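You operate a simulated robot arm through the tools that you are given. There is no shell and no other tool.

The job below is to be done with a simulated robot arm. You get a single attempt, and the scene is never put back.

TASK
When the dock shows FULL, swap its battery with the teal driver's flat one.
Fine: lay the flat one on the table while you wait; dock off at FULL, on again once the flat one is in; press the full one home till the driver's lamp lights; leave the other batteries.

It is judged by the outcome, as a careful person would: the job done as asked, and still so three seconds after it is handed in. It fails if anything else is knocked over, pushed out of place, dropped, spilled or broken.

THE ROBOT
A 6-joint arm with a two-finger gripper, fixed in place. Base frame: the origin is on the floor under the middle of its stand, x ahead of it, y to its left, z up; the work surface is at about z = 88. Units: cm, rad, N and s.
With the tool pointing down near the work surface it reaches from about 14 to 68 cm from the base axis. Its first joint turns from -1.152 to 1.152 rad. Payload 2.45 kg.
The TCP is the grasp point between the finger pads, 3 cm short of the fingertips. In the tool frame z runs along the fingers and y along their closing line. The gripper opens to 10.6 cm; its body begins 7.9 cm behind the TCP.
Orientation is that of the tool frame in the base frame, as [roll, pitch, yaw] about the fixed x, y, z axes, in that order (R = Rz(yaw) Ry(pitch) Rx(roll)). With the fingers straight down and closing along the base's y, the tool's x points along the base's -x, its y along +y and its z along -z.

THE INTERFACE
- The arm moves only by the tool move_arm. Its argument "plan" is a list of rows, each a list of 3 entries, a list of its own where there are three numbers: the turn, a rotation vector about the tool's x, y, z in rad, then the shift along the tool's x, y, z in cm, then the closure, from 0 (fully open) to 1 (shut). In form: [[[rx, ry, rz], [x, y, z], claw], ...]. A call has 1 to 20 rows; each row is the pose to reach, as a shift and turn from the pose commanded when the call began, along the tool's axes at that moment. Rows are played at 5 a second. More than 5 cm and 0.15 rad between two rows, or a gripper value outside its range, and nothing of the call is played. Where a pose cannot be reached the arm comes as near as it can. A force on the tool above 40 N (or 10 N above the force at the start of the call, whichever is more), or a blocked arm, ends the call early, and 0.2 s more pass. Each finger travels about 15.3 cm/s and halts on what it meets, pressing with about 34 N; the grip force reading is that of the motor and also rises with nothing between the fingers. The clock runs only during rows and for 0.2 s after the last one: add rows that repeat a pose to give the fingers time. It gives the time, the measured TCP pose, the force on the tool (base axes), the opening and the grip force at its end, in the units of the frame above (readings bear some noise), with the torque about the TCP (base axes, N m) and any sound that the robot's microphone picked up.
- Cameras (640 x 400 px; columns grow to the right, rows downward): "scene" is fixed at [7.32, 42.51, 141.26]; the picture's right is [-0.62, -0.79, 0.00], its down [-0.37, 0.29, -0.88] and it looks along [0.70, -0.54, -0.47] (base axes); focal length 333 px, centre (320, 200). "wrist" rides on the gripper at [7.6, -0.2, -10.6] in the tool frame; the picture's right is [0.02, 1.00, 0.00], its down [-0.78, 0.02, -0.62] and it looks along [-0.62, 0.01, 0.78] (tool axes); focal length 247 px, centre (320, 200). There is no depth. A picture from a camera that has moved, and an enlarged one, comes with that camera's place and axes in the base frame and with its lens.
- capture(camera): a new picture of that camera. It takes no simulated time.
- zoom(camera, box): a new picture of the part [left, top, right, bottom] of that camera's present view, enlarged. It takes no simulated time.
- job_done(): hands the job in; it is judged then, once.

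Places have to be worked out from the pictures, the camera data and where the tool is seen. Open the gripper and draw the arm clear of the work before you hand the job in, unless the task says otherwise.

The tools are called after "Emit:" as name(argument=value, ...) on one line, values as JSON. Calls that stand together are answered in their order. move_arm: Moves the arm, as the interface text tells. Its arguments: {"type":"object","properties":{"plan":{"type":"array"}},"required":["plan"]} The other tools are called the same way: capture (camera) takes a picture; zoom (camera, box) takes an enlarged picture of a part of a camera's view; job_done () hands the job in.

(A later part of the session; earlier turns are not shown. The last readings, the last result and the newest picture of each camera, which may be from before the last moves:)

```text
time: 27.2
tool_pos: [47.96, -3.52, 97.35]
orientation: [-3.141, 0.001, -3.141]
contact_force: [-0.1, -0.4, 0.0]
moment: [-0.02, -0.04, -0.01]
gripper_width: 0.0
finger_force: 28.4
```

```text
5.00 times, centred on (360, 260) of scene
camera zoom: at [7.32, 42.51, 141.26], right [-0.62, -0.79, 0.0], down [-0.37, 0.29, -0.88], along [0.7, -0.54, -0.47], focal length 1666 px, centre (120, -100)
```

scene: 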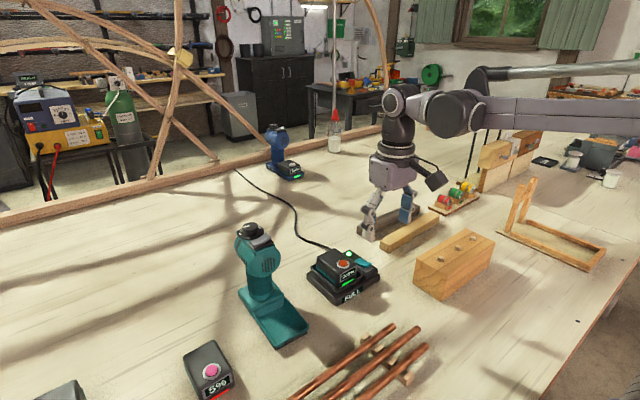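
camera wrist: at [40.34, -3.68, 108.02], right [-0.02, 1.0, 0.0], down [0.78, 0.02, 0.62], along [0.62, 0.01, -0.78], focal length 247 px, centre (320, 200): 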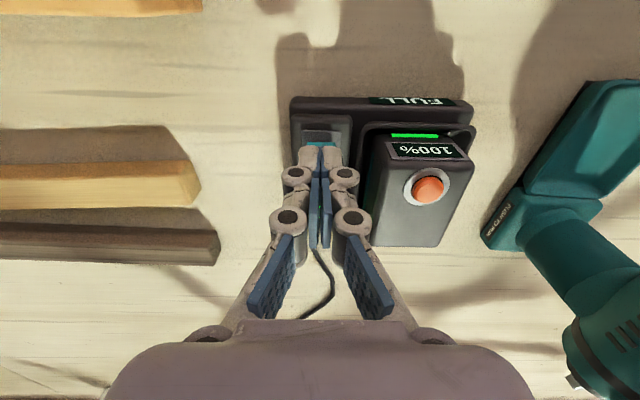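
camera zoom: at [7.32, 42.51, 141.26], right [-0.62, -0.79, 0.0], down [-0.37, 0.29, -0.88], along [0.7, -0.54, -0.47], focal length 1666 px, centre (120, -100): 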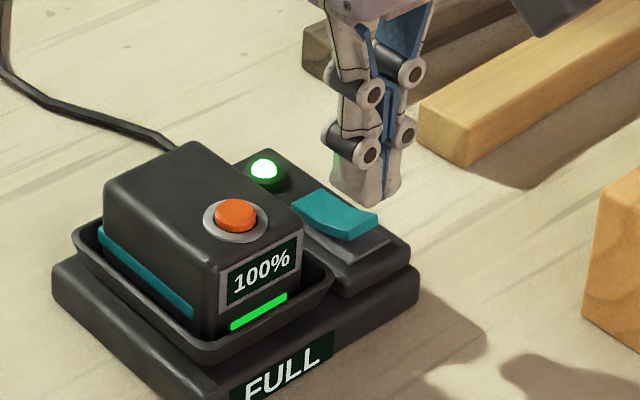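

The tips are about aligned with the raised near end; I shift 0.2 cm inward and press down slowly.

Emit:
move_arm(plan=[[[0, 0, 0], [-0.2, 0, 0.6], 1], [[0, 0, 0], [-0.2, 0, 1.0], 1], [[0, 0, 0], [-0.2, 0, 1.3], 1], [[0, 0, 0], [-0.2, 0, 1.5], 1], [[0, 0, 0], [-0.2, 0, 1.65], 1], [[0, 0, 0], [-0.2, 0, 1.8], 1], [[0, 0, 0], [-0.2, 0, 1.95], 1]])

Emit:
zoom(camera="scene", box=[310, 220, 410, 300])

```text
time: 28.8
tool_pos: [48.24, -3.54, 95.68]
orientation: [-3.141, 0.001, 3.14]
contact_force: [-1.3, 0.4, 1.3]
moment: [0.02, 0.01, -0.04]
gripper_width: 0.6
finger_force: 28.8
```

```text
5.00 times, centred on (360, 260) of scene
camera zoom: at [7.32, 42.51, 141.26], right [-0.62, -0.79, 0.0], down [-0.37, 0.29, -0.88], along [0.7, -0.54, -0.47], focal length 1666 px, centre (120, -100)
```

zoom: 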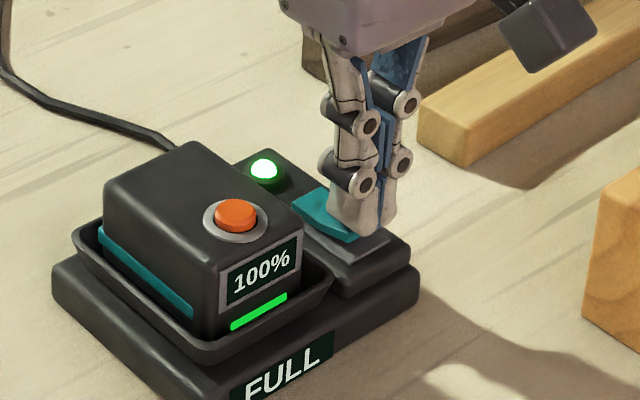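

In light contact with the rocker; it hasn't toggled yet (lamp still green). I keep pressing in small steps.

Emit:
move_arm(plan=[[[0, 0, 0], [0, 0, 0.15], 1], [[0, 0, 0], [0, 0, 0.3], 1], [[0, 0, 0], [0, 0, 0.45], 1], [[0, 0, 0], [0, 0, 0.6], 1]])

Emit:
zoom(camera="scene", box=[310, 220, 410, 300])

```text
time: 29.8
tool_pos: [48.31, -3.82, 95.02]
orientation: [3.139, 0.001, 3.141]
contact_force: [-0.4, 0.2, 2.2]
moment: [0.01, -0.02, -0.02]
gripper_width: 0.57
finger_force: 28.6
```

```text
5.00 times, centred on (360, 260) of scene
camera zoom: at [7.32, 42.51, 141.26], right [-0.62, -0.79, 0.0], down [-0.37, 0.29, -0.88], along [0.7, -0.54, -0.47], focal length 1666 px, centre (120, -100)
```

zoom: 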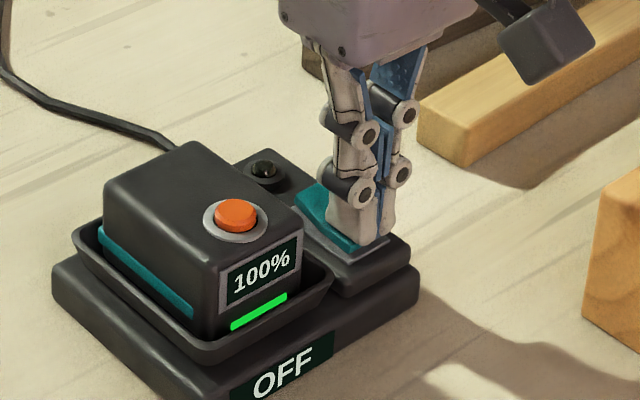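

The dock now reads OFF with its lamp dark. I rise and move over the orange release button at about (49.05, 3.04, 96.1).

Emit:
move_arm(plan=[[[0, 0, 0], [0, 0, -0.5], 1], [[0, 0, 0], [0, 0, -2.5], 1], [[0, 0, 0], [0, 0, -5], 1], [[0, 0, 0], [0, 0, -7.2], 1], [[0, 0, 0], [-0.3, 2.2, -7.2], 1], [[0, 0, 0], [-0.6, 4.4, -7.2], 1], [[0, 0, 0], [-0.89, 6.56, -7.2], 1], [[0, 0, 0], [-0.89, 6.56, -7.2], 1]])

Emit:
capture(camera="wrist")

Emit:
zoom(camera="scene", box=[290, 210, 410, 300])

```text
time: 31.6
tool_pos: [49.19, 3.2, 102.25]
orientation: [-3.141, 0.003, 3.141]
contact_force: [0.2, -0.6, 0.4]
moment: [0.0, 0.03, -0.05]
gripper_width: 0.02
finger_force: 28.5
```

```text
taken
camera wrist: at [41.48, 3.04, 112.89], right [-0.02, 1.0, 0.0], down [0.78, 0.02, 0.62], along [0.62, 0.01, -0.78], focal length 247 px, centre (320, 200)
```

wrist: 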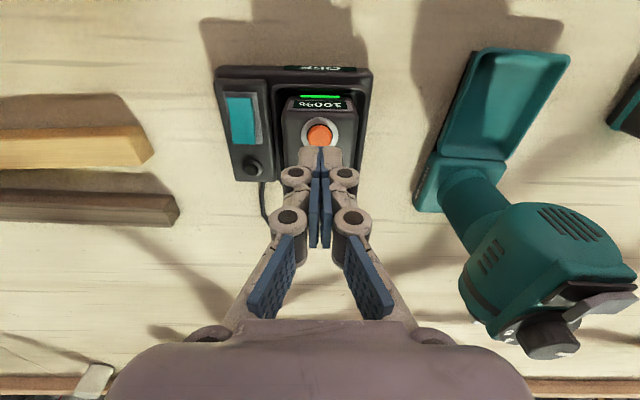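

```text
4.44 times, centred on (350, 255) of scene
camera zoom: at [7.32, 42.51, 141.26], right [-0.62, -0.79, 0.0], down [-0.37, 0.29, -0.88], along [0.7, -0.54, -0.47], focal length 1481 px, centre (187, -44)
```

zoom: 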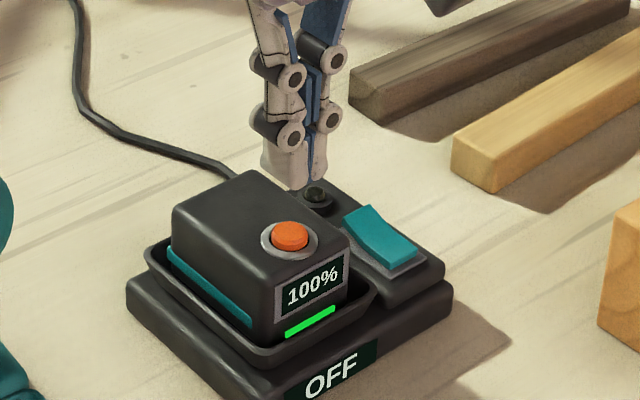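

The button is at about (48.95, 3.1) right below the tips. I press it slowly until it clicks.

Emit:
move_arm(plan=[[[0, 0, 0], [0.1, 0, 1.2], 1], [[0, 0, 0], [0.1, 0, 2.2], 1], [[0, 0, 0], [0.1, 0, 2.6], 1], [[0, 0, 0], [0.1, 0, 2.8], 1], [[0, 0, 0], [0.1, 0, 2.95], 1], [[0, 0, 0], [0.1, 0, 3.05], 1], [[0, 0, 0], [0.1, 0, 3.15], 1]])

Emit:
zoom(camera="scene", box=[290, 210, 410, 300])

```text
time: 33.2
tool_pos: [49.01, 3.05, 98.96]
orientation: [-3.141, 0.001, 3.14]
contact_force: [0.2, -1.0, 0.1]
moment: [-0.02, -0.03, -0.02]
gripper_width: 0.0
finger_force: 29.0
```

```text
4.44 times, centred on (350, 255) of scene
camera zoom: at [7.32, 42.51, 141.26], right [-0.62, -0.79, 0.0], down [-0.37, 0.29, -0.88], along [0.7, -0.54, -0.47], focal length 1481 px, centre (187, -44)
```

zoom: 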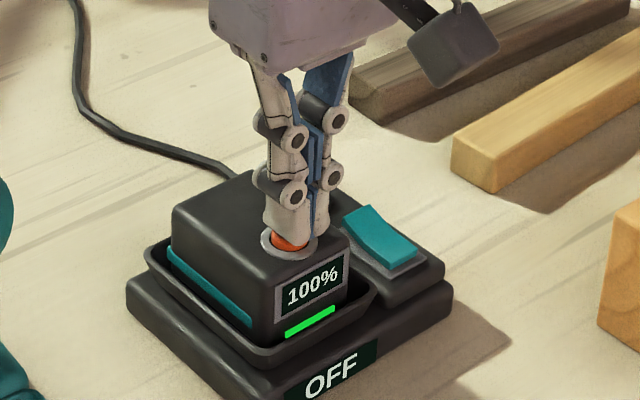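

Just above the button, no contact yet. I continue down in 1 mm steps.

Emit:
move_arm(plan=[[[0, 0, 0], [0, 0, 0.1], 1], [[0, 0, 0], [0, 0, 0.2], 1], [[0, 0, 0], [0, 0, 0.3], 1], [[0, 0, 0], [0, 0, 0.4], 1]])

Emit:
zoom(camera="scene", box=[290, 210, 410, 300])

```text
time: 34.2
tool_pos: [49.12, 3.01, 98.53]
orientation: [-3.141, 0.002, -3.141]
contact_force: [0.5, -0.9, 2.3]
moment: [-0.03, -0.03, -0.03]
gripper_width: 0.59
finger_force: 28.4
```

```text
4.44 times, centred on (350, 255) of scene
camera zoom: at [7.32, 42.5, 141.26], right [-0.62, -0.79, 0.0], down [-0.37, 0.29, -0.88], along [0.7, -0.54, -0.47], focal length 1481 px, centre (187, -44)
```

zoom: 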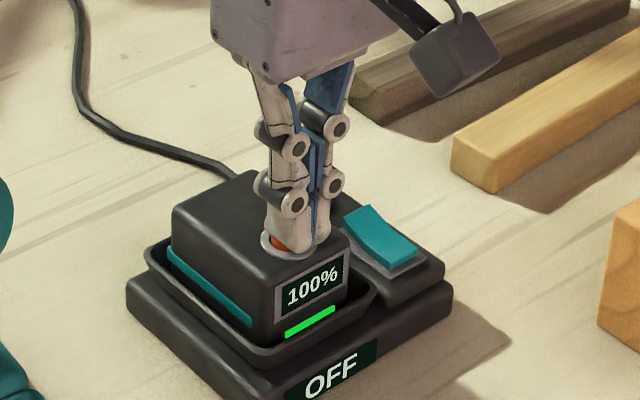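

Contact at 2.3 N but no click yet; I keep pressing in 1 mm steps.

Emit:
move_arm(plan=[[[0, 0, 0], [0, 0, 0.1], 1], [[0, 0, 0], [0, 0, 0.2], 1], [[0, 0, 0], [0, 0, 0.25], 1]])

Emit:
zoom(camera="scene", box=[290, 210, 410, 300])

```text
time: 35.0
tool_pos: [48.88, 3.03, 98.36]
orientation: [-3.141, 0.001, 3.141]
contact_force: [0.4, -2.1, 4.3]
moment: [-0.06, -0.03, -0.03]
gripper_width: 0.61
finger_force: 28.2
heard: click
```

```text
4.44 times, centred on (350, 255) of scene
camera zoom: at [7.31, 42.5, 141.26], right [-0.62, -0.79, 0.0], down [-0.37, 0.29, -0.88], along [0.7, -0.54, -0.47], focal length 1481 px, centre (187, -44)
```

zoom: 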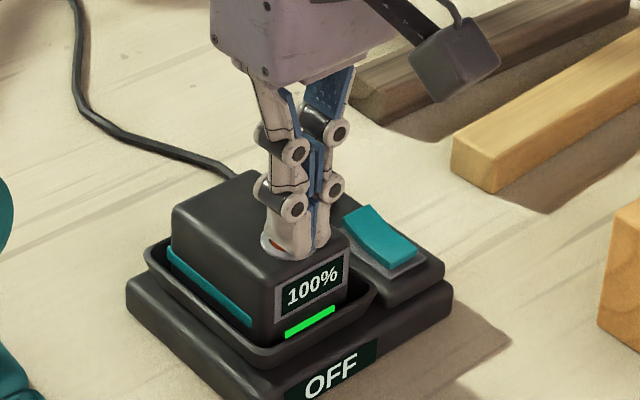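

Click heard – the full battery is unlatched. I rise, tilt the tool 0.25 rad again and open to about 7 cm (narrow, so the finger stays clear of the rocker).

Emit:
move_arm(plan=[[[0, 0, 0], [0, 0, -0.5], 1], [[0, 0, 0], [0, 0, -2.5], 1], [[0, 0, 0], [0, 0, -4.5], 1], [[0, -0.1, 0], [-0.4, 0, -6.0], 0.7], [[0, -0.2, 0], [-0.9, 0, -6.2], 0.34], [[0, -0.25, 0], [-1.3, 0.03, -6.2], 0.34], [[0, -0.25, 0], [-1.3, 0.03, -6.2], 0.34]])

Emit:
capture(camera="wrist")

Emit:
zoom(camera="wrist", box=[220, 0, 420, 180])

Emit:
zoom(camera="scene", box=[290, 200, 410, 300])

```text
time: 36.6
tool_pos: [50.3, 2.9, 104.7]
orientation: [3.14, 0.25, 3.14]
contact_force: [0.0, 0.0, -0.6]
moment: [0.01, 0.0, -0.01]
gripper_width: 6.98
finger_force: 0.1
```

```text
taken
camera wrist: at [40.16, 2.83, 113.02], right [-0.02, 1.0, 0.0], down [0.6, 0.02, 0.8], along [0.8, 0.01, -0.6], focal length 247 px, centre (320, 200)
```

wrist: 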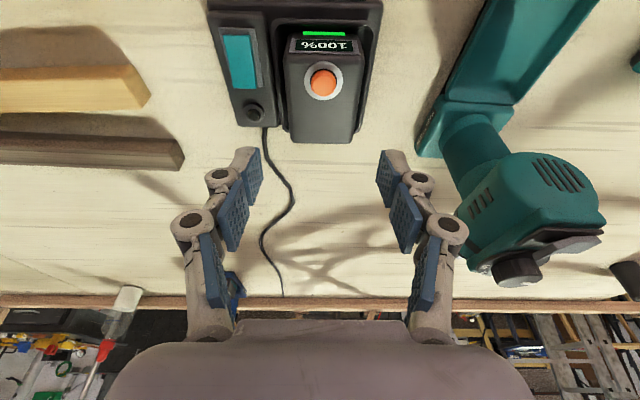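

```text
2.22 times, centred on (320, 90) of wrist
camera zoom: at [40.16, 2.83, 113.02], right [-0.02, 1.0, 0.0], down [0.6, 0.02, 0.8], along [0.8, 0.01, -0.6], focal length 549 px, centre (320, 444)
```

zoom: 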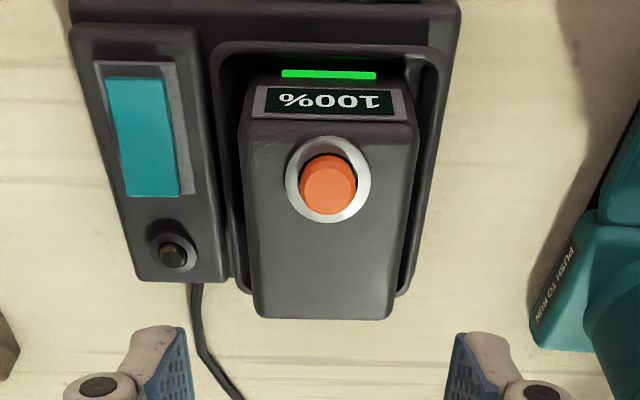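

```text
4.00 times, centred on (350, 250) of scene
camera zoom: at [7.32, 42.51, 141.26], right [-0.62, -0.79, 0.0], down [-0.37, 0.29, -0.88], along [0.7, -0.54, -0.47], focal length 1333 px, centre (200, 0)
```

zoom: 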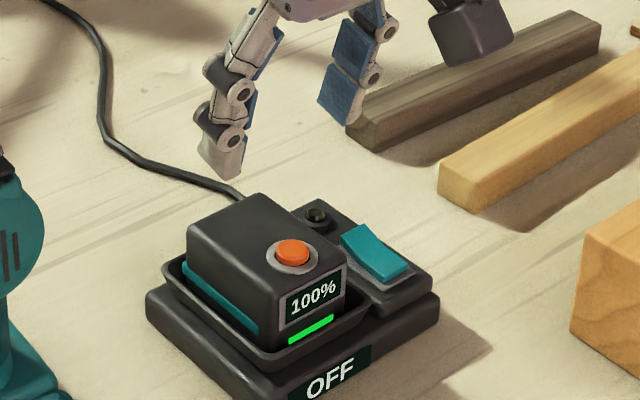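

The battery is centred at y≈3.1. I descend toward it with the narrow opening, pausing at z≈97.2 to check clearances.

Emit:
move_arm(plan=[[[0, 0, 0], [0.5, 0.03, 1.94], 0.34], [[0, 0, 0], [1.0, 0.03, 3.87], 0.34], [[0, 0, 0], [1.5, 0.03, 5.81], 0.34], [[0, 0, 0], [1.83, 0.03, 7.1], 0.34]])

Emit:
capture(camera="wrist")

Emit:
zoom(camera="scene", box=[290, 200, 410, 300])

```text
time: 37.6
tool_pos: [50.31, 3.25, 97.28]
orientation: [3.139, 0.251, 3.141]
contact_force: [-0.5, 0.1, 0.1]
moment: [0.01, 0.0, -0.02]
gripper_width: 6.97
finger_force: 0.1
```

```text
taken
camera wrist: at [40.09, 3.01, 105.68], right [-0.02, 1.0, 0.0], down [0.6, 0.02, 0.8], along [0.8, 0.01, -0.6], focal length 247 px, centre (320, 200)
```

wrist: 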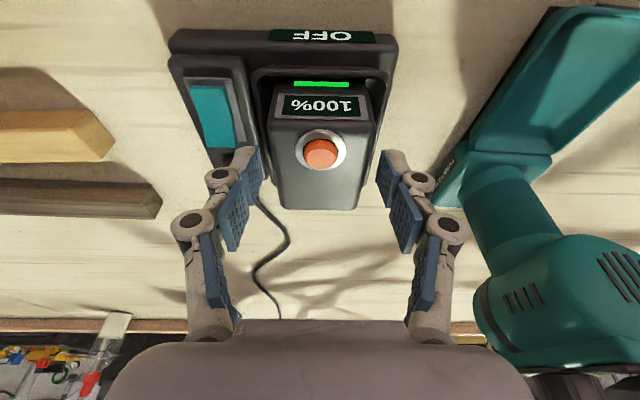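

```text
4.00 times, centred on (350, 250) of scene
camera zoom: at [7.32, 42.51, 141.26], right [-0.62, -0.79, 0.0], down [-0.37, 0.29, -0.88], along [0.7, -0.54, -0.47], focal length 1333 px, centre (200, 0)
```

zoom: 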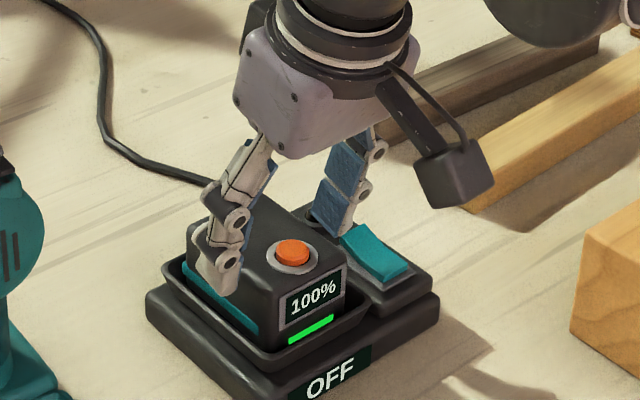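

Clearances are good. I go down to TCP z≈95.65 (same relative height as with the flat battery), close, and lift it slightly.

Emit:
move_arm(plan=[[[0, 0, 0], [0.2, 0, 0.78], 0.34], [[0, 0, 0], [0.4, 0, 1.55], 0.34], [[0, 0, 0], [0.4, 0, 1.55], 0.5], [[0, 0, 0], [0.4, 0, 1.55], 0.6], [[0, 0, 0], [0.4, 0, 1.55], 0.6], [[0, 0, 0], [0.36, 0, 1.36], 0.6], [[0, 0, 0], [0.31, 0, 1.16], 0.6], [[0, 0, 0], [0.26, 0, 0.97], 0.6]])

Emit:
capture(camera="wrist")

Emit:
zoom(camera="scene", box=[290, 200, 410, 300])

```text
time: 39.4
tool_pos: [50.14, 3.0, 96.2]
orientation: [-3.141, 0.251, -3.141]
contact_force: [0.1, 0.4, -3.9]
moment: [0.03, 0.04, 0.04]
gripper_width: 5.75
finger_force: 34.3
```

```text
taken
camera wrist: at [40.06, 2.9, 104.66], right [-0.02, 1.0, 0.0], down [0.6, 0.02, 0.8], along [0.8, 0.01, -0.6], focal length 247 px, centre (320, 200)
```

wrist: 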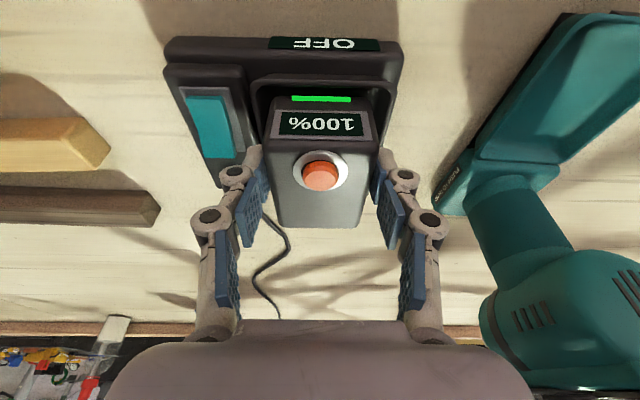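

```text
4.00 times, centred on (350, 250) of scene
camera zoom: at [7.33, 42.51, 141.26], right [-0.62, -0.79, 0.0], down [-0.37, 0.29, -0.88], along [0.7, -0.54, -0.47], focal length 1333 px, centre (200, 0)
```

zoom: 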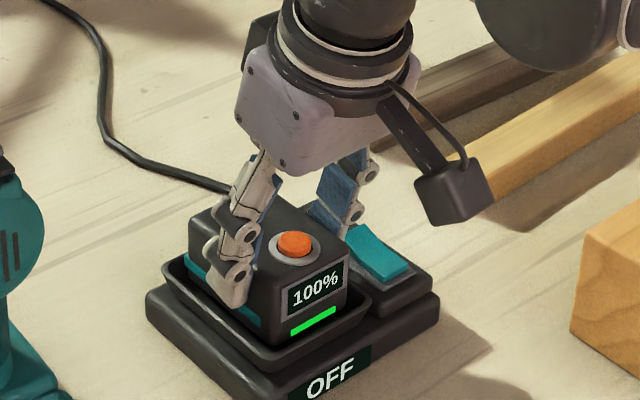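

The full battery lifts free of the dock (3.9 N, dock stays). I raise it, back off in x to clear the driver's head, and carry it over to the driver.

Emit:
move_arm(plan=[[[0, 0, 0], [-0.3, 0, -1.16], 0.6], [[0, 0, 0], [-0.75, 0, -2.9], 0.6], [[0, 0, 0], [-1.37, 0, -5.33], 0.6], [[0, 0, 0], [-1.99, 0, -7.75], 0.6], [[0, 0, 0], [-0.83, 1.5, -8.05], 0.6], [[0, 0, 0], [0.14, 4, -8.3], 0.6], [[0, 0, 0], [0.14, 7.5, -8.3], 0.6], [[0, 0, 0], [0.14, 11, -8.3], 0.6], [[0, 0, 0], [0.14, 14.2, -8.3], 0.6], [[0, 0, 0], [0.14, 15.87, -8.3], 0.6], [[0, 0, 0], [0.14, 15.87, -8.3], 0.6]])

Emit:
capture(camera="wrist")

Emit:
zoom(camera="wrist", box=[220, 20, 420, 240])

Emit:
zoom(camera="scene", box=[200, 180, 400, 350])

```text
time: 41.8
tool_pos: [48.07, 18.69, 104.42]
orientation: [-3.14, 0.251, 3.141]
contact_force: [0.2, -0.7, -3.8]
moment: [-0.05, 0.09, -0.02]
gripper_width: 5.74
finger_force: 33.9
```

```text
taken
camera wrist: at [37.92, 18.55, 112.73], right [-0.02, 1.0, 0.0], down [0.6, 0.02, 0.8], along [0.8, 0.01, -0.6], focal length 247 px, centre (320, 200)
```

wrist: 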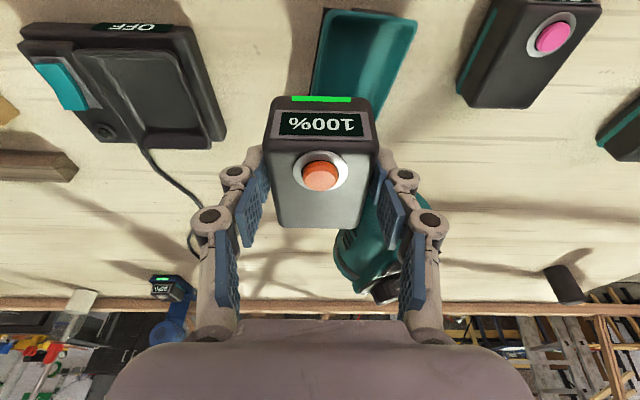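

```text
1.82 times, centred on (320, 130) of wrist
camera zoom: at [37.92, 18.55, 112.73], right [-0.02, 1.0, 0.0], down [0.6, 0.02, 0.8], along [0.8, 0.01, -0.6], focal length 449 px, centre (320, 327)
```

zoom: 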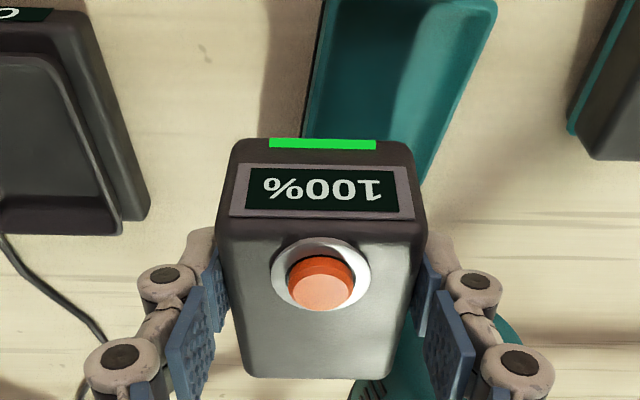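

```text
2.35 times, centred on (300, 265) of scene
camera zoom: at [7.32, 42.51, 141.26], right [-0.62, -0.79, 0.0], down [-0.37, 0.29, -0.88], along [0.7, -0.54, -0.47], focal length 784 px, centre (367, 47)
```

zoom: 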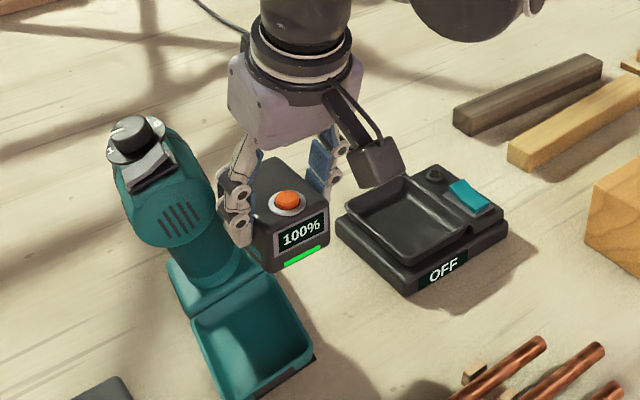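

The driver looks displaced and leaning compared with before. I look again at full frames before doing anything.

Emit:
capture(camera="scene")

Emit:
zoom(camera="scene", box=[190, 210, 310, 350])

Emit:
zoom(camera="wrist", box=[260, 0, 460, 320])

```text
taken
```

scene: 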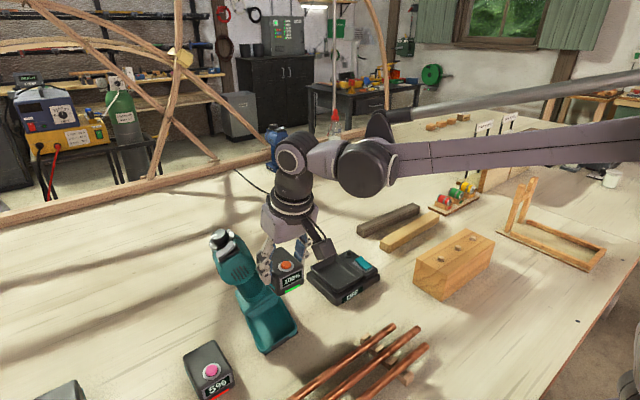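

```text
2.86 times, centred on (250, 280) of scene
camera zoom: at [7.32, 42.51, 141.26], right [-0.62, -0.79, 0.0], down [-0.37, 0.29, -0.88], along [0.7, -0.54, -0.47], focal length 952 px, centre (520, -29)
```

zoom: 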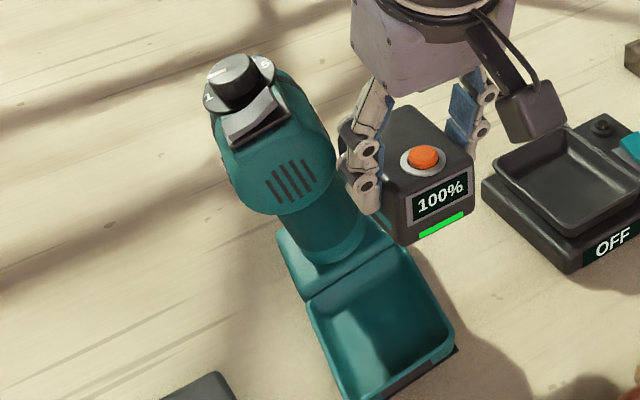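

```text
1.25 times, centred on (360, 160) of wrist
camera zoom: at [37.92, 18.55, 112.73], right [-0.02, 1.0, 0.0], down [0.6, 0.02, 0.8], along [0.8, 0.01, -0.6], focal length 309 px, centre (270, 250)
```

zoom: 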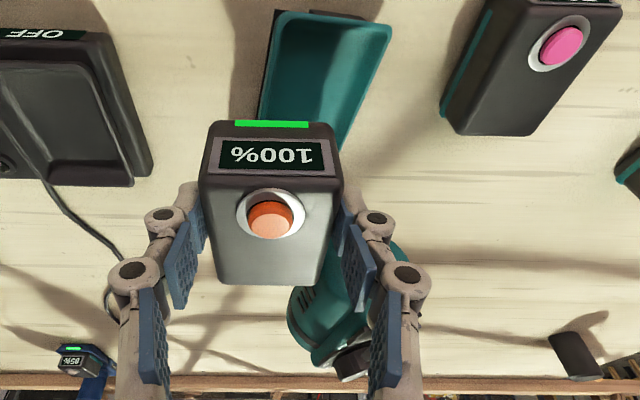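

The driver is leaning toward +y, apparently propped by the back corner of the battery I'm holding (its head must reach further forward than I'd measured). I retreat slowly in −y so it settles back upright gently.

Emit:
move_arm(plan=[[[0, 0, 0], [0, -0.25, 0], 0.6], [[0, 0, 0], [0, -0.5, 0], 0.6], [[0, 0, 0], [0, -0.75, 0], 0.6], [[0, 0, 0], [0, -1.0, 0], 0.6]])

Emit:
zoom(camera="scene", box=[190, 210, 310, 350])

Emit:
capture(camera="wrist")

```text
time: 42.8
tool_pos: [47.95, 17.83, 104.18]
orientation: [-3.141, 0.251, -3.14]
contact_force: [-0.9, -1.0, -3.6]
moment: [-0.04, 0.05, -0.04]
gripper_width: 5.75
finger_force: 33.6
```

```text
2.86 times, centred on (250, 280) of scene
camera zoom: at [7.33, 42.51, 141.26], right [-0.62, -0.79, 0.0], down [-0.37, 0.29, -0.88], along [0.7, -0.54, -0.47], focal length 952 px, centre (520, -29)
```

zoom: 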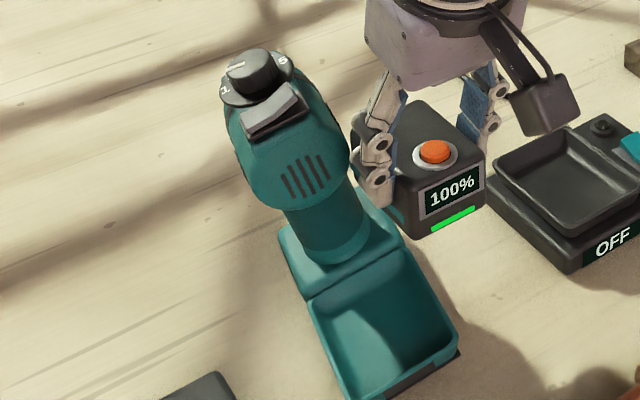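

```text
taken
camera wrist: at [37.94, 17.65, 112.71], right [-0.02, 1.0, 0.0], down [0.6, 0.02, 0.8], along [0.8, 0.01, -0.6], focal length 247 px, centre (320, 200)
```

wrist: 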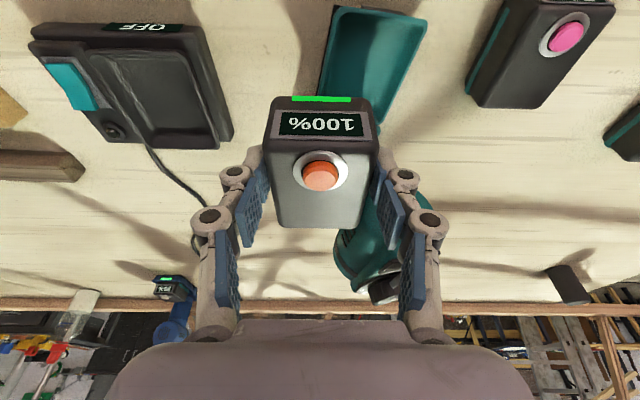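

Retreating lets the driver settle back (its head follows me). I continue slowly in −y.

Emit:
move_arm(plan=[[[0, 0, 0], [0, -0.25, 0], 0.6], [[0, 0, 0], [0, -0.5, 0], 0.6], [[0, 0, 0], [0, -0.75, 0], 0.6], [[0, 0, 0], [0, -1.0, 0], 0.6], [[0, 0, 0], [0, -1.2, 0], 0.6]])

Emit:
zoom(camera="scene", box=[190, 210, 310, 350])

Emit:
capture(camera="wrist")

```text
time: 44.0
tool_pos: [48.13, 16.66, 104.09]
orientation: [3.141, 0.251, -3.142]
contact_force: [0.7, -1.1, -3.1]
moment: [-0.03, 0.0, -0.07]
gripper_width: 5.75
finger_force: 33.6
```

```text
2.86 times, centred on (250, 280) of scene
camera zoom: at [7.33, 42.5, 141.26], right [-0.62, -0.79, 0.0], down [-0.37, 0.29, -0.88], along [0.7, -0.54, -0.47], focal length 952 px, centre (520, -29)
```

zoom: 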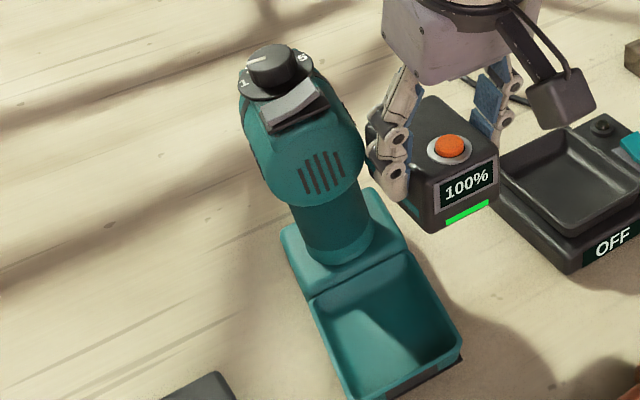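

```text
taken
camera wrist: at [37.98, 16.56, 112.59], right [-0.02, 1.0, 0.0], down [0.6, 0.02, 0.8], along [0.8, 0.01, -0.6], focal length 247 px, centre (320, 200)
```

wrist: 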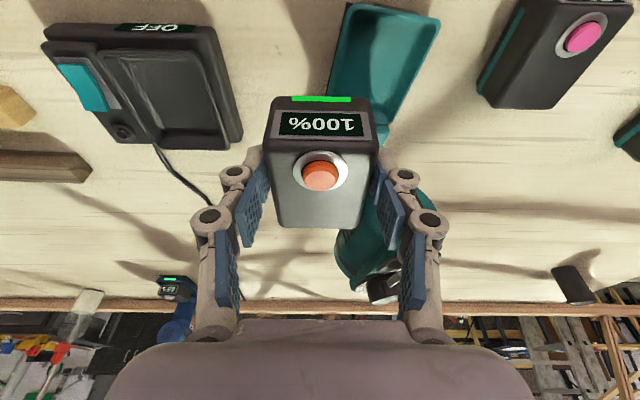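

It's nearly upright; I keep backing off slowly until it stops following.

Emit:
move_arm(plan=[[[0, 0, 0], [0, -0.2, 0], 0.6], [[0, 0, 0], [0, -0.4, 0], 0.6], [[0, 0, 0], [0, -0.6, 0], 0.6], [[0, 0, 0], [0, -0.8, 0], 0.6], [[0, 0, 0], [0, -1.0, 0], 0.6], [[0, 0, 0], [0, -1.2, 0], 0.6]])

Emit:
zoom(camera="scene", box=[190, 210, 310, 350])

Emit:
capture(camera="wrist")

```text
time: 45.4
tool_pos: [47.98, 15.53, 104.16]
orientation: [3.141, 0.251, -3.141]
contact_force: [-0.2, -0.9, -4.2]
moment: [-0.09, 0.09, -0.06]
gripper_width: 5.76
finger_force: 34.2
```

```text
2.86 times, centred on (250, 280) of scene
camera zoom: at [7.33, 42.51, 141.26], right [-0.62, -0.79, 0.0], down [-0.37, 0.29, -0.88], along [0.7, -0.54, -0.47], focal length 952 px, centre (520, -29)
```

zoom: 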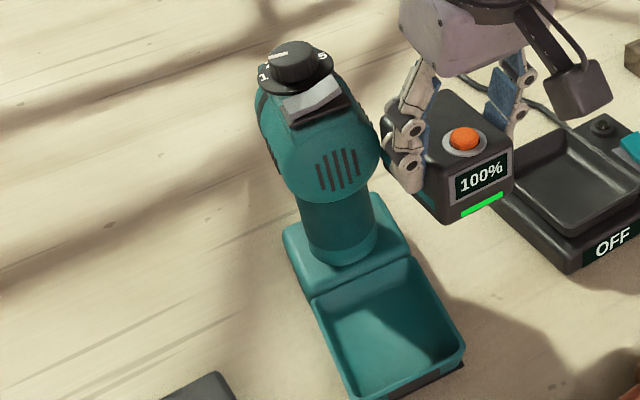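

```text
taken
camera wrist: at [37.97, 15.43, 112.63], right [-0.02, 1.0, 0.0], down [0.6, 0.02, 0.8], along [0.8, 0.01, -0.6], focal length 247 px, centre (320, 200)
```

wrist: 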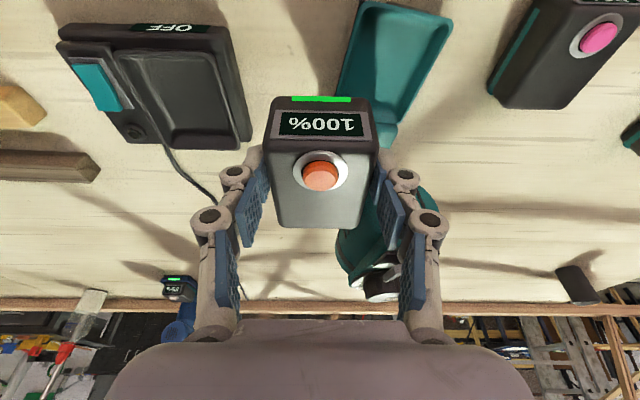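

Still following slightly. I keep backing off.

Emit:
move_arm(plan=[[[0, 0, 0], [0, -0.2, 0], 0.6], [[0, 0, 0], [0, -0.4, 0], 0.6], [[0, 0, 0], [0, -0.6, 0], 0.6], [[0, 0, 0], [0, -0.8, 0], 0.6], [[0, 0, 0], [0, -1.0, 0], 0.6], [[0, 0, 0], [0, -1.2, 0], 0.6], [[0, 0, 0], [0, -1.4, 0], 0.6]])

Emit:
zoom(camera="scene", box=[190, 210, 310, 350])

Emit:
capture(camera="wrist")

```text
time: 47.0
tool_pos: [48.15, 14.13, 104.23]
orientation: [3.141, 0.252, 3.141]
contact_force: [-0.2, -2.1, -4.4]
moment: [-0.03, 0.05, -0.03]
gripper_width: 5.74
finger_force: 34.0
```

```text
2.86 times, centred on (250, 280) of scene
camera zoom: at [7.33, 42.5, 141.26], right [-0.62, -0.79, 0.0], down [-0.37, 0.29, -0.88], along [0.7, -0.54, -0.47], focal length 952 px, centre (520, -29)
```

zoom: 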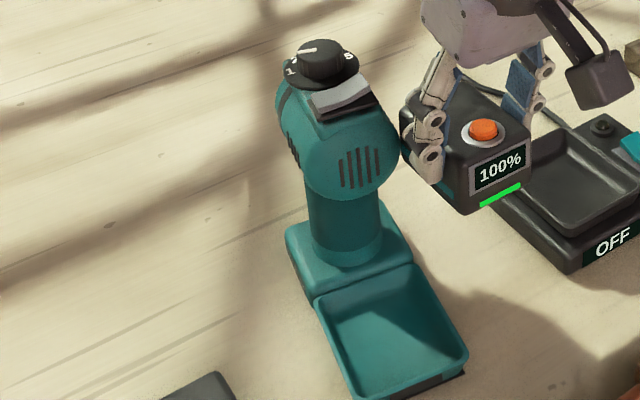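

```text
taken
camera wrist: at [37.93, 13.99, 112.67], right [-0.02, 1.0, 0.0], down [0.6, 0.02, 0.8], along [0.8, 0.01, -0.6], focal length 247 px, centre (320, 200)
```

wrist: 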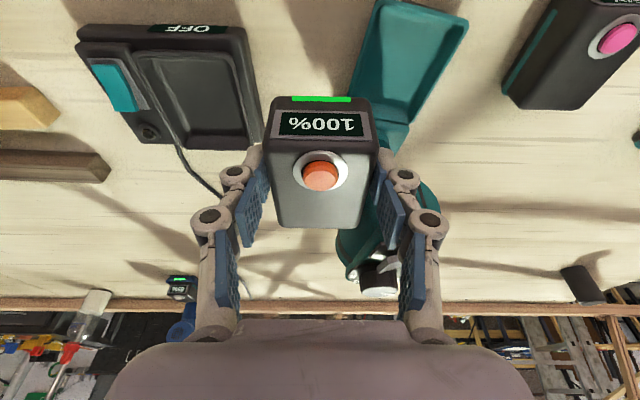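

Almost upright. A bit more back-off.

Emit:
move_arm(plan=[[[0, 0, 0], [0, -0.2, 0], 0.6], [[0, 0, 0], [0, -0.4, 0], 0.6], [[0, 0, 0], [0, -0.6, 0], 0.6], [[0, 0, 0], [0, -0.8, 0], 0.6], [[0, 0, 0], [0, -1.0, 0], 0.6], [[0, 0, 0], [0, -1.2, 0], 0.6], [[0, 0, 0], [0, -1.4, 0], 0.6]])

Emit:
zoom(camera="scene", box=[190, 210, 310, 350])

Emit:
capture(camera="wrist")

```text
time: 48.6
tool_pos: [48.16, 12.64, 104.22]
orientation: [3.139, 0.252, 3.141]
contact_force: [0.0, 0.8, -4.1]
moment: [0.02, 0.06, -0.02]
gripper_width: 5.75
finger_force: 34.0
```

```text
2.86 times, centred on (250, 280) of scene
camera zoom: at [7.33, 42.51, 141.26], right [-0.62, -0.79, 0.0], down [-0.37, 0.29, -0.88], along [0.7, -0.54, -0.47], focal length 952 px, centre (520, -29)
```

zoom: 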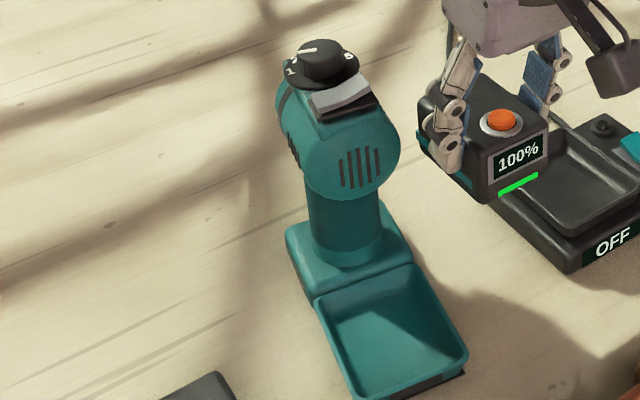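

```text
taken
camera wrist: at [38.02, 12.47, 112.68], right [-0.02, 1.0, 0.0], down [0.6, 0.02, 0.8], along [0.8, 0.01, -0.6], focal length 247 px, centre (320, 200)
```

wrist: 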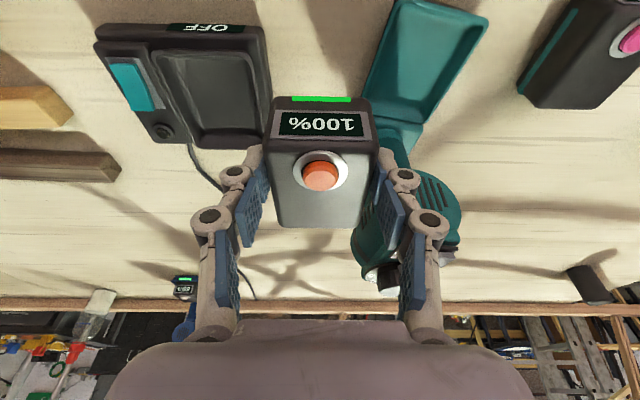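

The driver is upright again and clear of the battery, but it has shifted and turned a little. I zoom to measure its new pose from this view.

Emit:
zoom(camera="wrist", box=[340, 0, 500, 200])

Emit:
capture(camera="scene")

Emit:
zoom(camera="scene", box=[210, 280, 330, 370])

```text
2.00 times, centred on (420, 100) of wrist
camera zoom: at [38.02, 12.47, 112.68], right [-0.02, 1.0, 0.0], down [0.6, 0.02, 0.8], along [0.8, 0.01, -0.6], focal length 494 px, centre (120, 400)
```

zoom: 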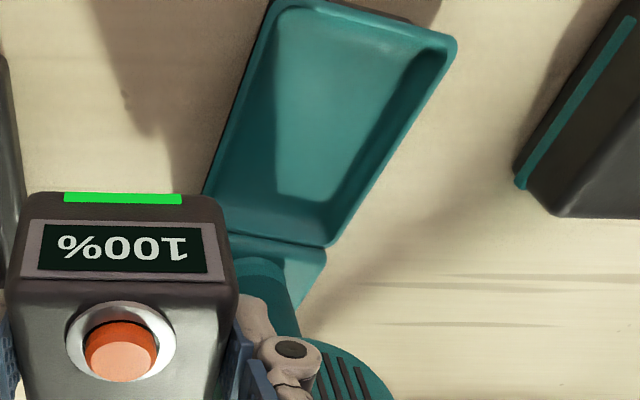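

```text
taken
```

scene: 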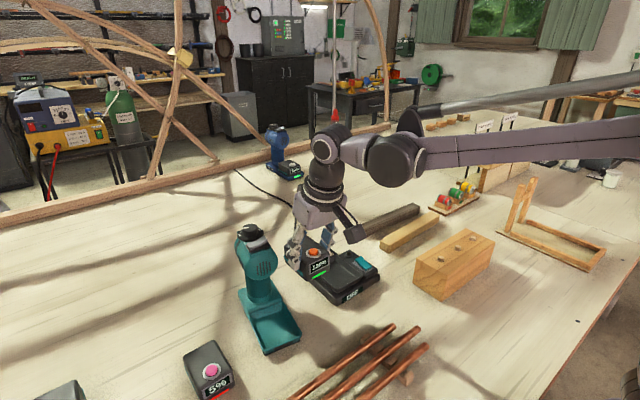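

```text
4.44 times, centred on (270, 325) of scene
camera zoom: at [7.33, 42.51, 141.26], right [-0.62, -0.79, 0.0], down [-0.37, 0.29, -0.88], along [0.7, -0.54, -0.47], focal length 1481 px, centre (542, -356)
```

zoom: 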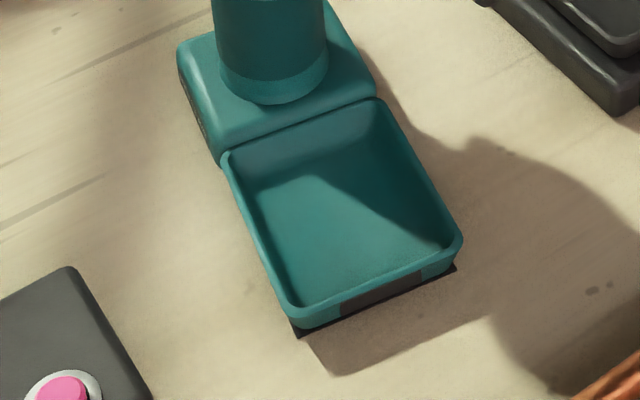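

Comparing frames, the driver's tray is now centred near (48.6, 21.3) with yaw about −0.18 (it was at (50.2, 19), yaw 0): the head overhangs and the battery's back edge brushed it. I retreat toward the base, pass in front, and view the driver from its other side to measure its pose well.

Emit:
move_arm(plan=[[[0, 0, 0], [1.94, 0, -0.5], 0.6], [[0, 0, 0], [3.87, 0, -1.0], 0.6], [[0, 0, 0], [5.81, 0, -1.5], 0.6], [[0, 0, 0], [5.81, 3.0, -1.5], 0.6], [[0, 0, 0], [5.81, 6.5, -1.5], 0.6], [[0, 0, 0], [5.81, 10, -1.5], 0.6], [[0, 0, 0], [5.81, 13.5, -1.5], 0.6], [[0, 0, 0], [5.81, 16, -1.5], 0.6], [[0, 0, 0], [5.81, 17.4, -1.5], 0.6], [[0, 0, 0], [3.87, 17.4, -1.0], 0.6], [[0, 0, 0], [2.9, 17.4, -0.75], 0.6], [[0, 0, 0], [2.9, 17.4, -0.75], 0.6]])

Emit:
capture(camera="wrist")

Emit:
zoom(camera="wrist", box=[100, 0, 290, 240])

Emit:
capture(camera="scene")

```text
time: 51.2
tool_pos: [44.97, 30.24, 104.1]
orientation: [-3.141, 0.25, -3.141]
contact_force: [-0.2, 0.7, -4.0]
moment: [0.02, 0.04, -0.01]
gripper_width: 5.76
finger_force: 34.2
```

```text
taken
camera wrist: at [34.92, 30.01, 112.67], right [-0.02, 1.0, 0.0], down [0.6, 0.02, 0.8], along [0.8, 0.01, -0.6], focal length 247 px, centre (320, 200)
```

wrist: 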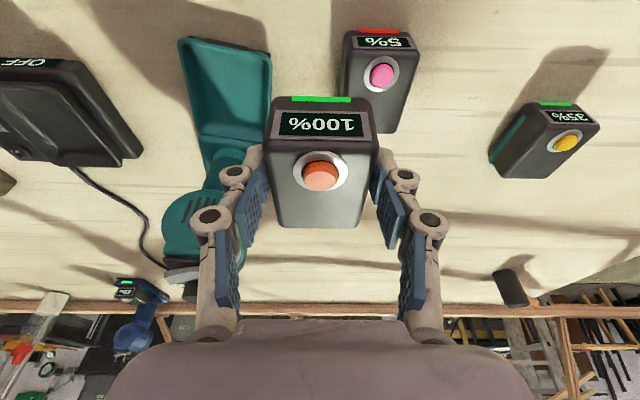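

```text
1.67 times, centred on (195, 120) of wrist
camera zoom: at [34.92, 30.01, 112.67], right [-0.02, 1.0, 0.0], down [0.6, 0.02, 0.8], along [0.8, 0.01, -0.6], focal length 412 px, centre (528, 333)
```

zoom: 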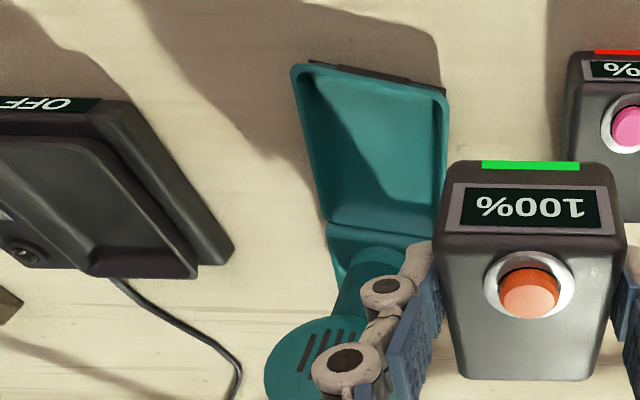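

```text
taken
```

scene: 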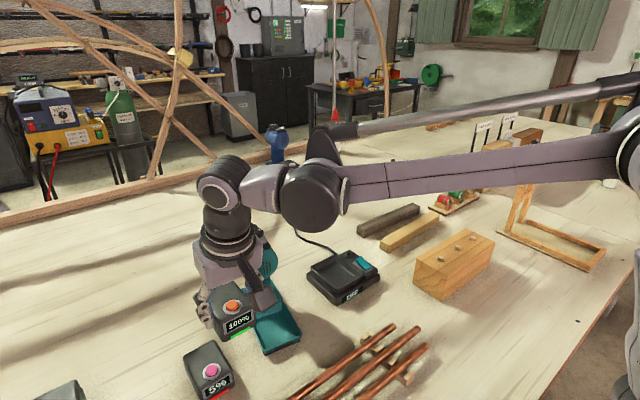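

Both views agree: tray centre about (48.9, 21.0), yaw between −0.13 and −0.2. I zoom in more to measure the tray edges' angle precisely.

Emit:
zoom(camera="wrist", box=[170, 30, 280, 100])

Emit:
zoom(camera="wrist", box=[170, 80, 280, 150])

```text
5.71 times, centred on (225, 65) of wrist
camera zoom: at [34.92, 30.01, 112.67], right [-0.02, 1.0, 0.0], down [0.6, 0.02, 0.8], along [0.8, 0.01, -0.6], focal length 1411 px, centre (863, 971)
```

zoom: 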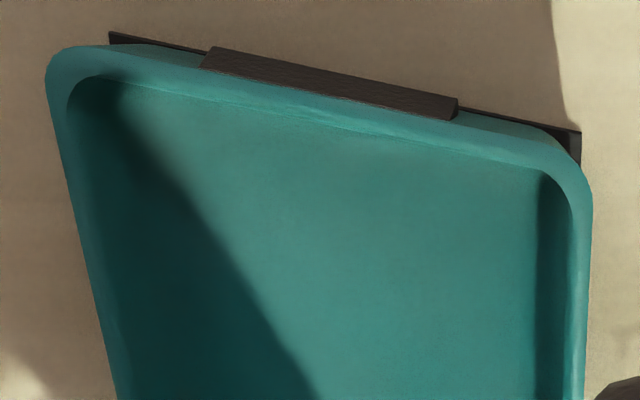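

```text
5.71 times, centred on (225, 115) of wrist
camera zoom: at [34.92, 30.01, 112.67], right [-0.02, 1.0, 0.0], down [0.6, 0.02, 0.8], along [0.8, 0.01, -0.6], focal length 1411 px, centre (863, 686)
```

zoom: 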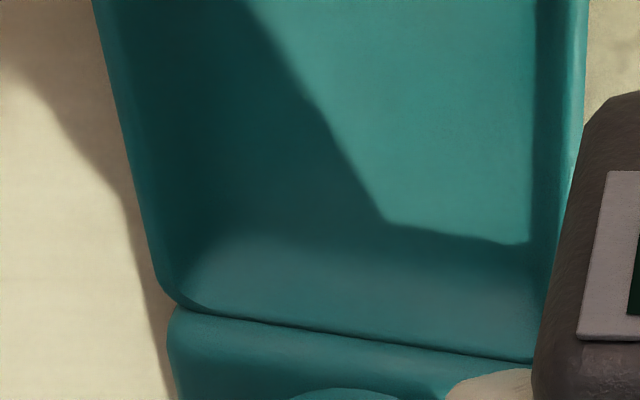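

Edge fits give the driver yaw ≈ −0.19 with the seat TCP at about (47.95, 21.1). The battery must come in low under the head, so I go to a standoff in front of the tray, turned −0.19 rad, and lower to z≈96.3.

Emit:
move_arm(plan=[[[0.012, 0, 0.046], [1.94, -1.0, -0.5], 0.6], [[0.024, 0, 0.092], [3.825, -3.0, -0.985], 0.6], [[0.036, 0, 0.138], [3.825, -5.5, -0.985], 0.6], [[0.0474, 0, 0.184], [3.825, -7.71, -0.985], 0.6], [[0.0474, 0, 0.184], [4.32, -7.71, 0.95], 0.6], [[0.0474, 0, 0.184], [4.82, -7.71, 2.89], 0.6], [[0.0474, 0, 0.184], [5.32, -7.71, 4.83], 0.6], [[0.0474, 0, 0.184], [5.78, -7.71, 6.62], 0.6], [[0.0474, 0, 0.184], [5.78, -7.71, 6.62], 0.6]])

Emit:
capture(camera="wrist")

Emit:
zoom(camera="scene", box=[180, 200, 340, 370])

```text
time: 53.2
tool_pos: [41.18, 22.45, 96.24]
orientation: [-3.141, 0.252, 2.952]
contact_force: [-0.5, -0.2, -3.5]
moment: [0.03, 0.01, -0.02]
gripper_width: 5.77
finger_force: 34.0
```

```text
taken
camera wrist: at [31.23, 24.08, 104.85], right [0.17, 0.99, 0.0], down [0.6, -0.1, 0.8], along [0.78, -0.14, -0.6], focal length 247 px, centre (320, 200)
```

wrist: 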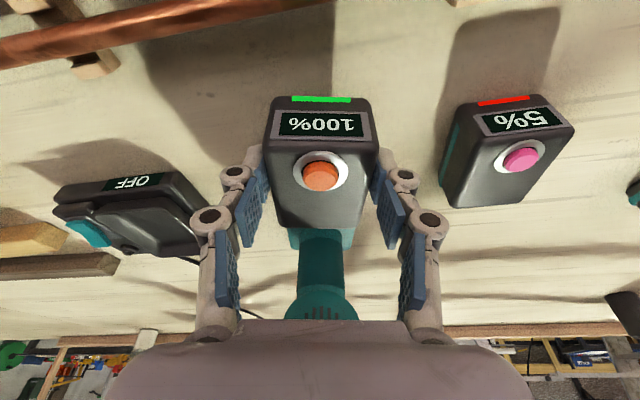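

```text
2.35 times, centred on (260, 285) of scene
camera zoom: at [7.33, 42.51, 141.26], right [-0.62, -0.79, 0.0], down [-0.37, 0.29, -0.88], along [0.7, -0.54, -0.47], focal length 784 px, centre (461, 0)
```

zoom: 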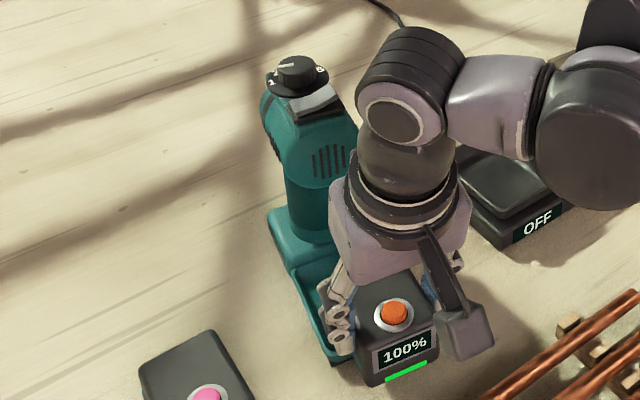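

The driver's handle now lines up centrally behind the battery. I advance along its axis, low under the head, 5 cm first.

Emit:
move_arm(plan=[[[0, 0, 0], [-0.97, 0, 0.25], 0.6], [[0, 0, 0], [-1.94, 0, 0.5], 0.6], [[0, 0, 0], [-2.91, 0, 0.75], 0.6], [[0, 0, 0], [-3.87, 0, 1.0], 0.6], [[0, 0, 0], [-4.84, 0, 1.25], 0.6], [[0, 0, 0], [-4.84, 0, 1.25], 0.6]])

Emit:
capture(camera="wrist")

Emit:
zoom(camera="scene", box=[180, 200, 340, 370])

```text
time: 54.6
tool_pos: [45.97, 21.43, 96.51]
orientation: [-3.141, 0.25, 2.952]
contact_force: [0.0, -0.1, -3.5]
moment: [0.01, 0.0, 0.0]
gripper_width: 5.76
finger_force: 34.2
```

```text
taken
camera wrist: at [35.96, 23.16, 104.84], right [0.17, 0.99, 0.0], down [0.6, -0.1, 0.8], along [0.78, -0.14, -0.6], focal length 247 px, centre (320, 200)
```

wrist: 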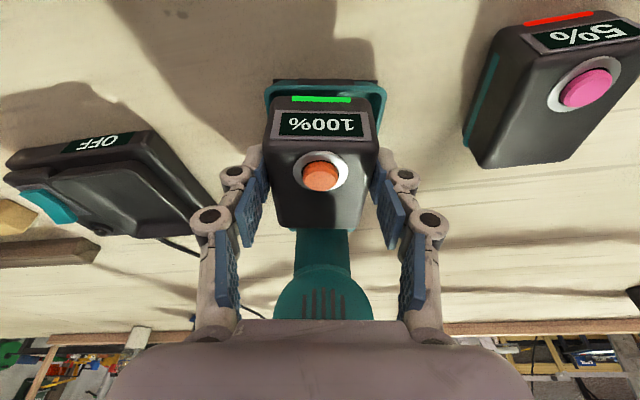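

```text
2.35 times, centred on (260, 285) of scene
camera zoom: at [7.33, 42.51, 141.26], right [-0.62, -0.79, 0.0], down [-0.37, 0.29, -0.88], along [0.7, -0.54, -0.47], focal length 784 px, centre (461, 0)
```

zoom: 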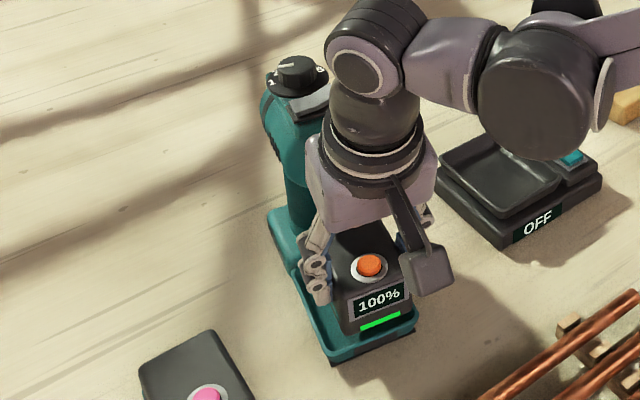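

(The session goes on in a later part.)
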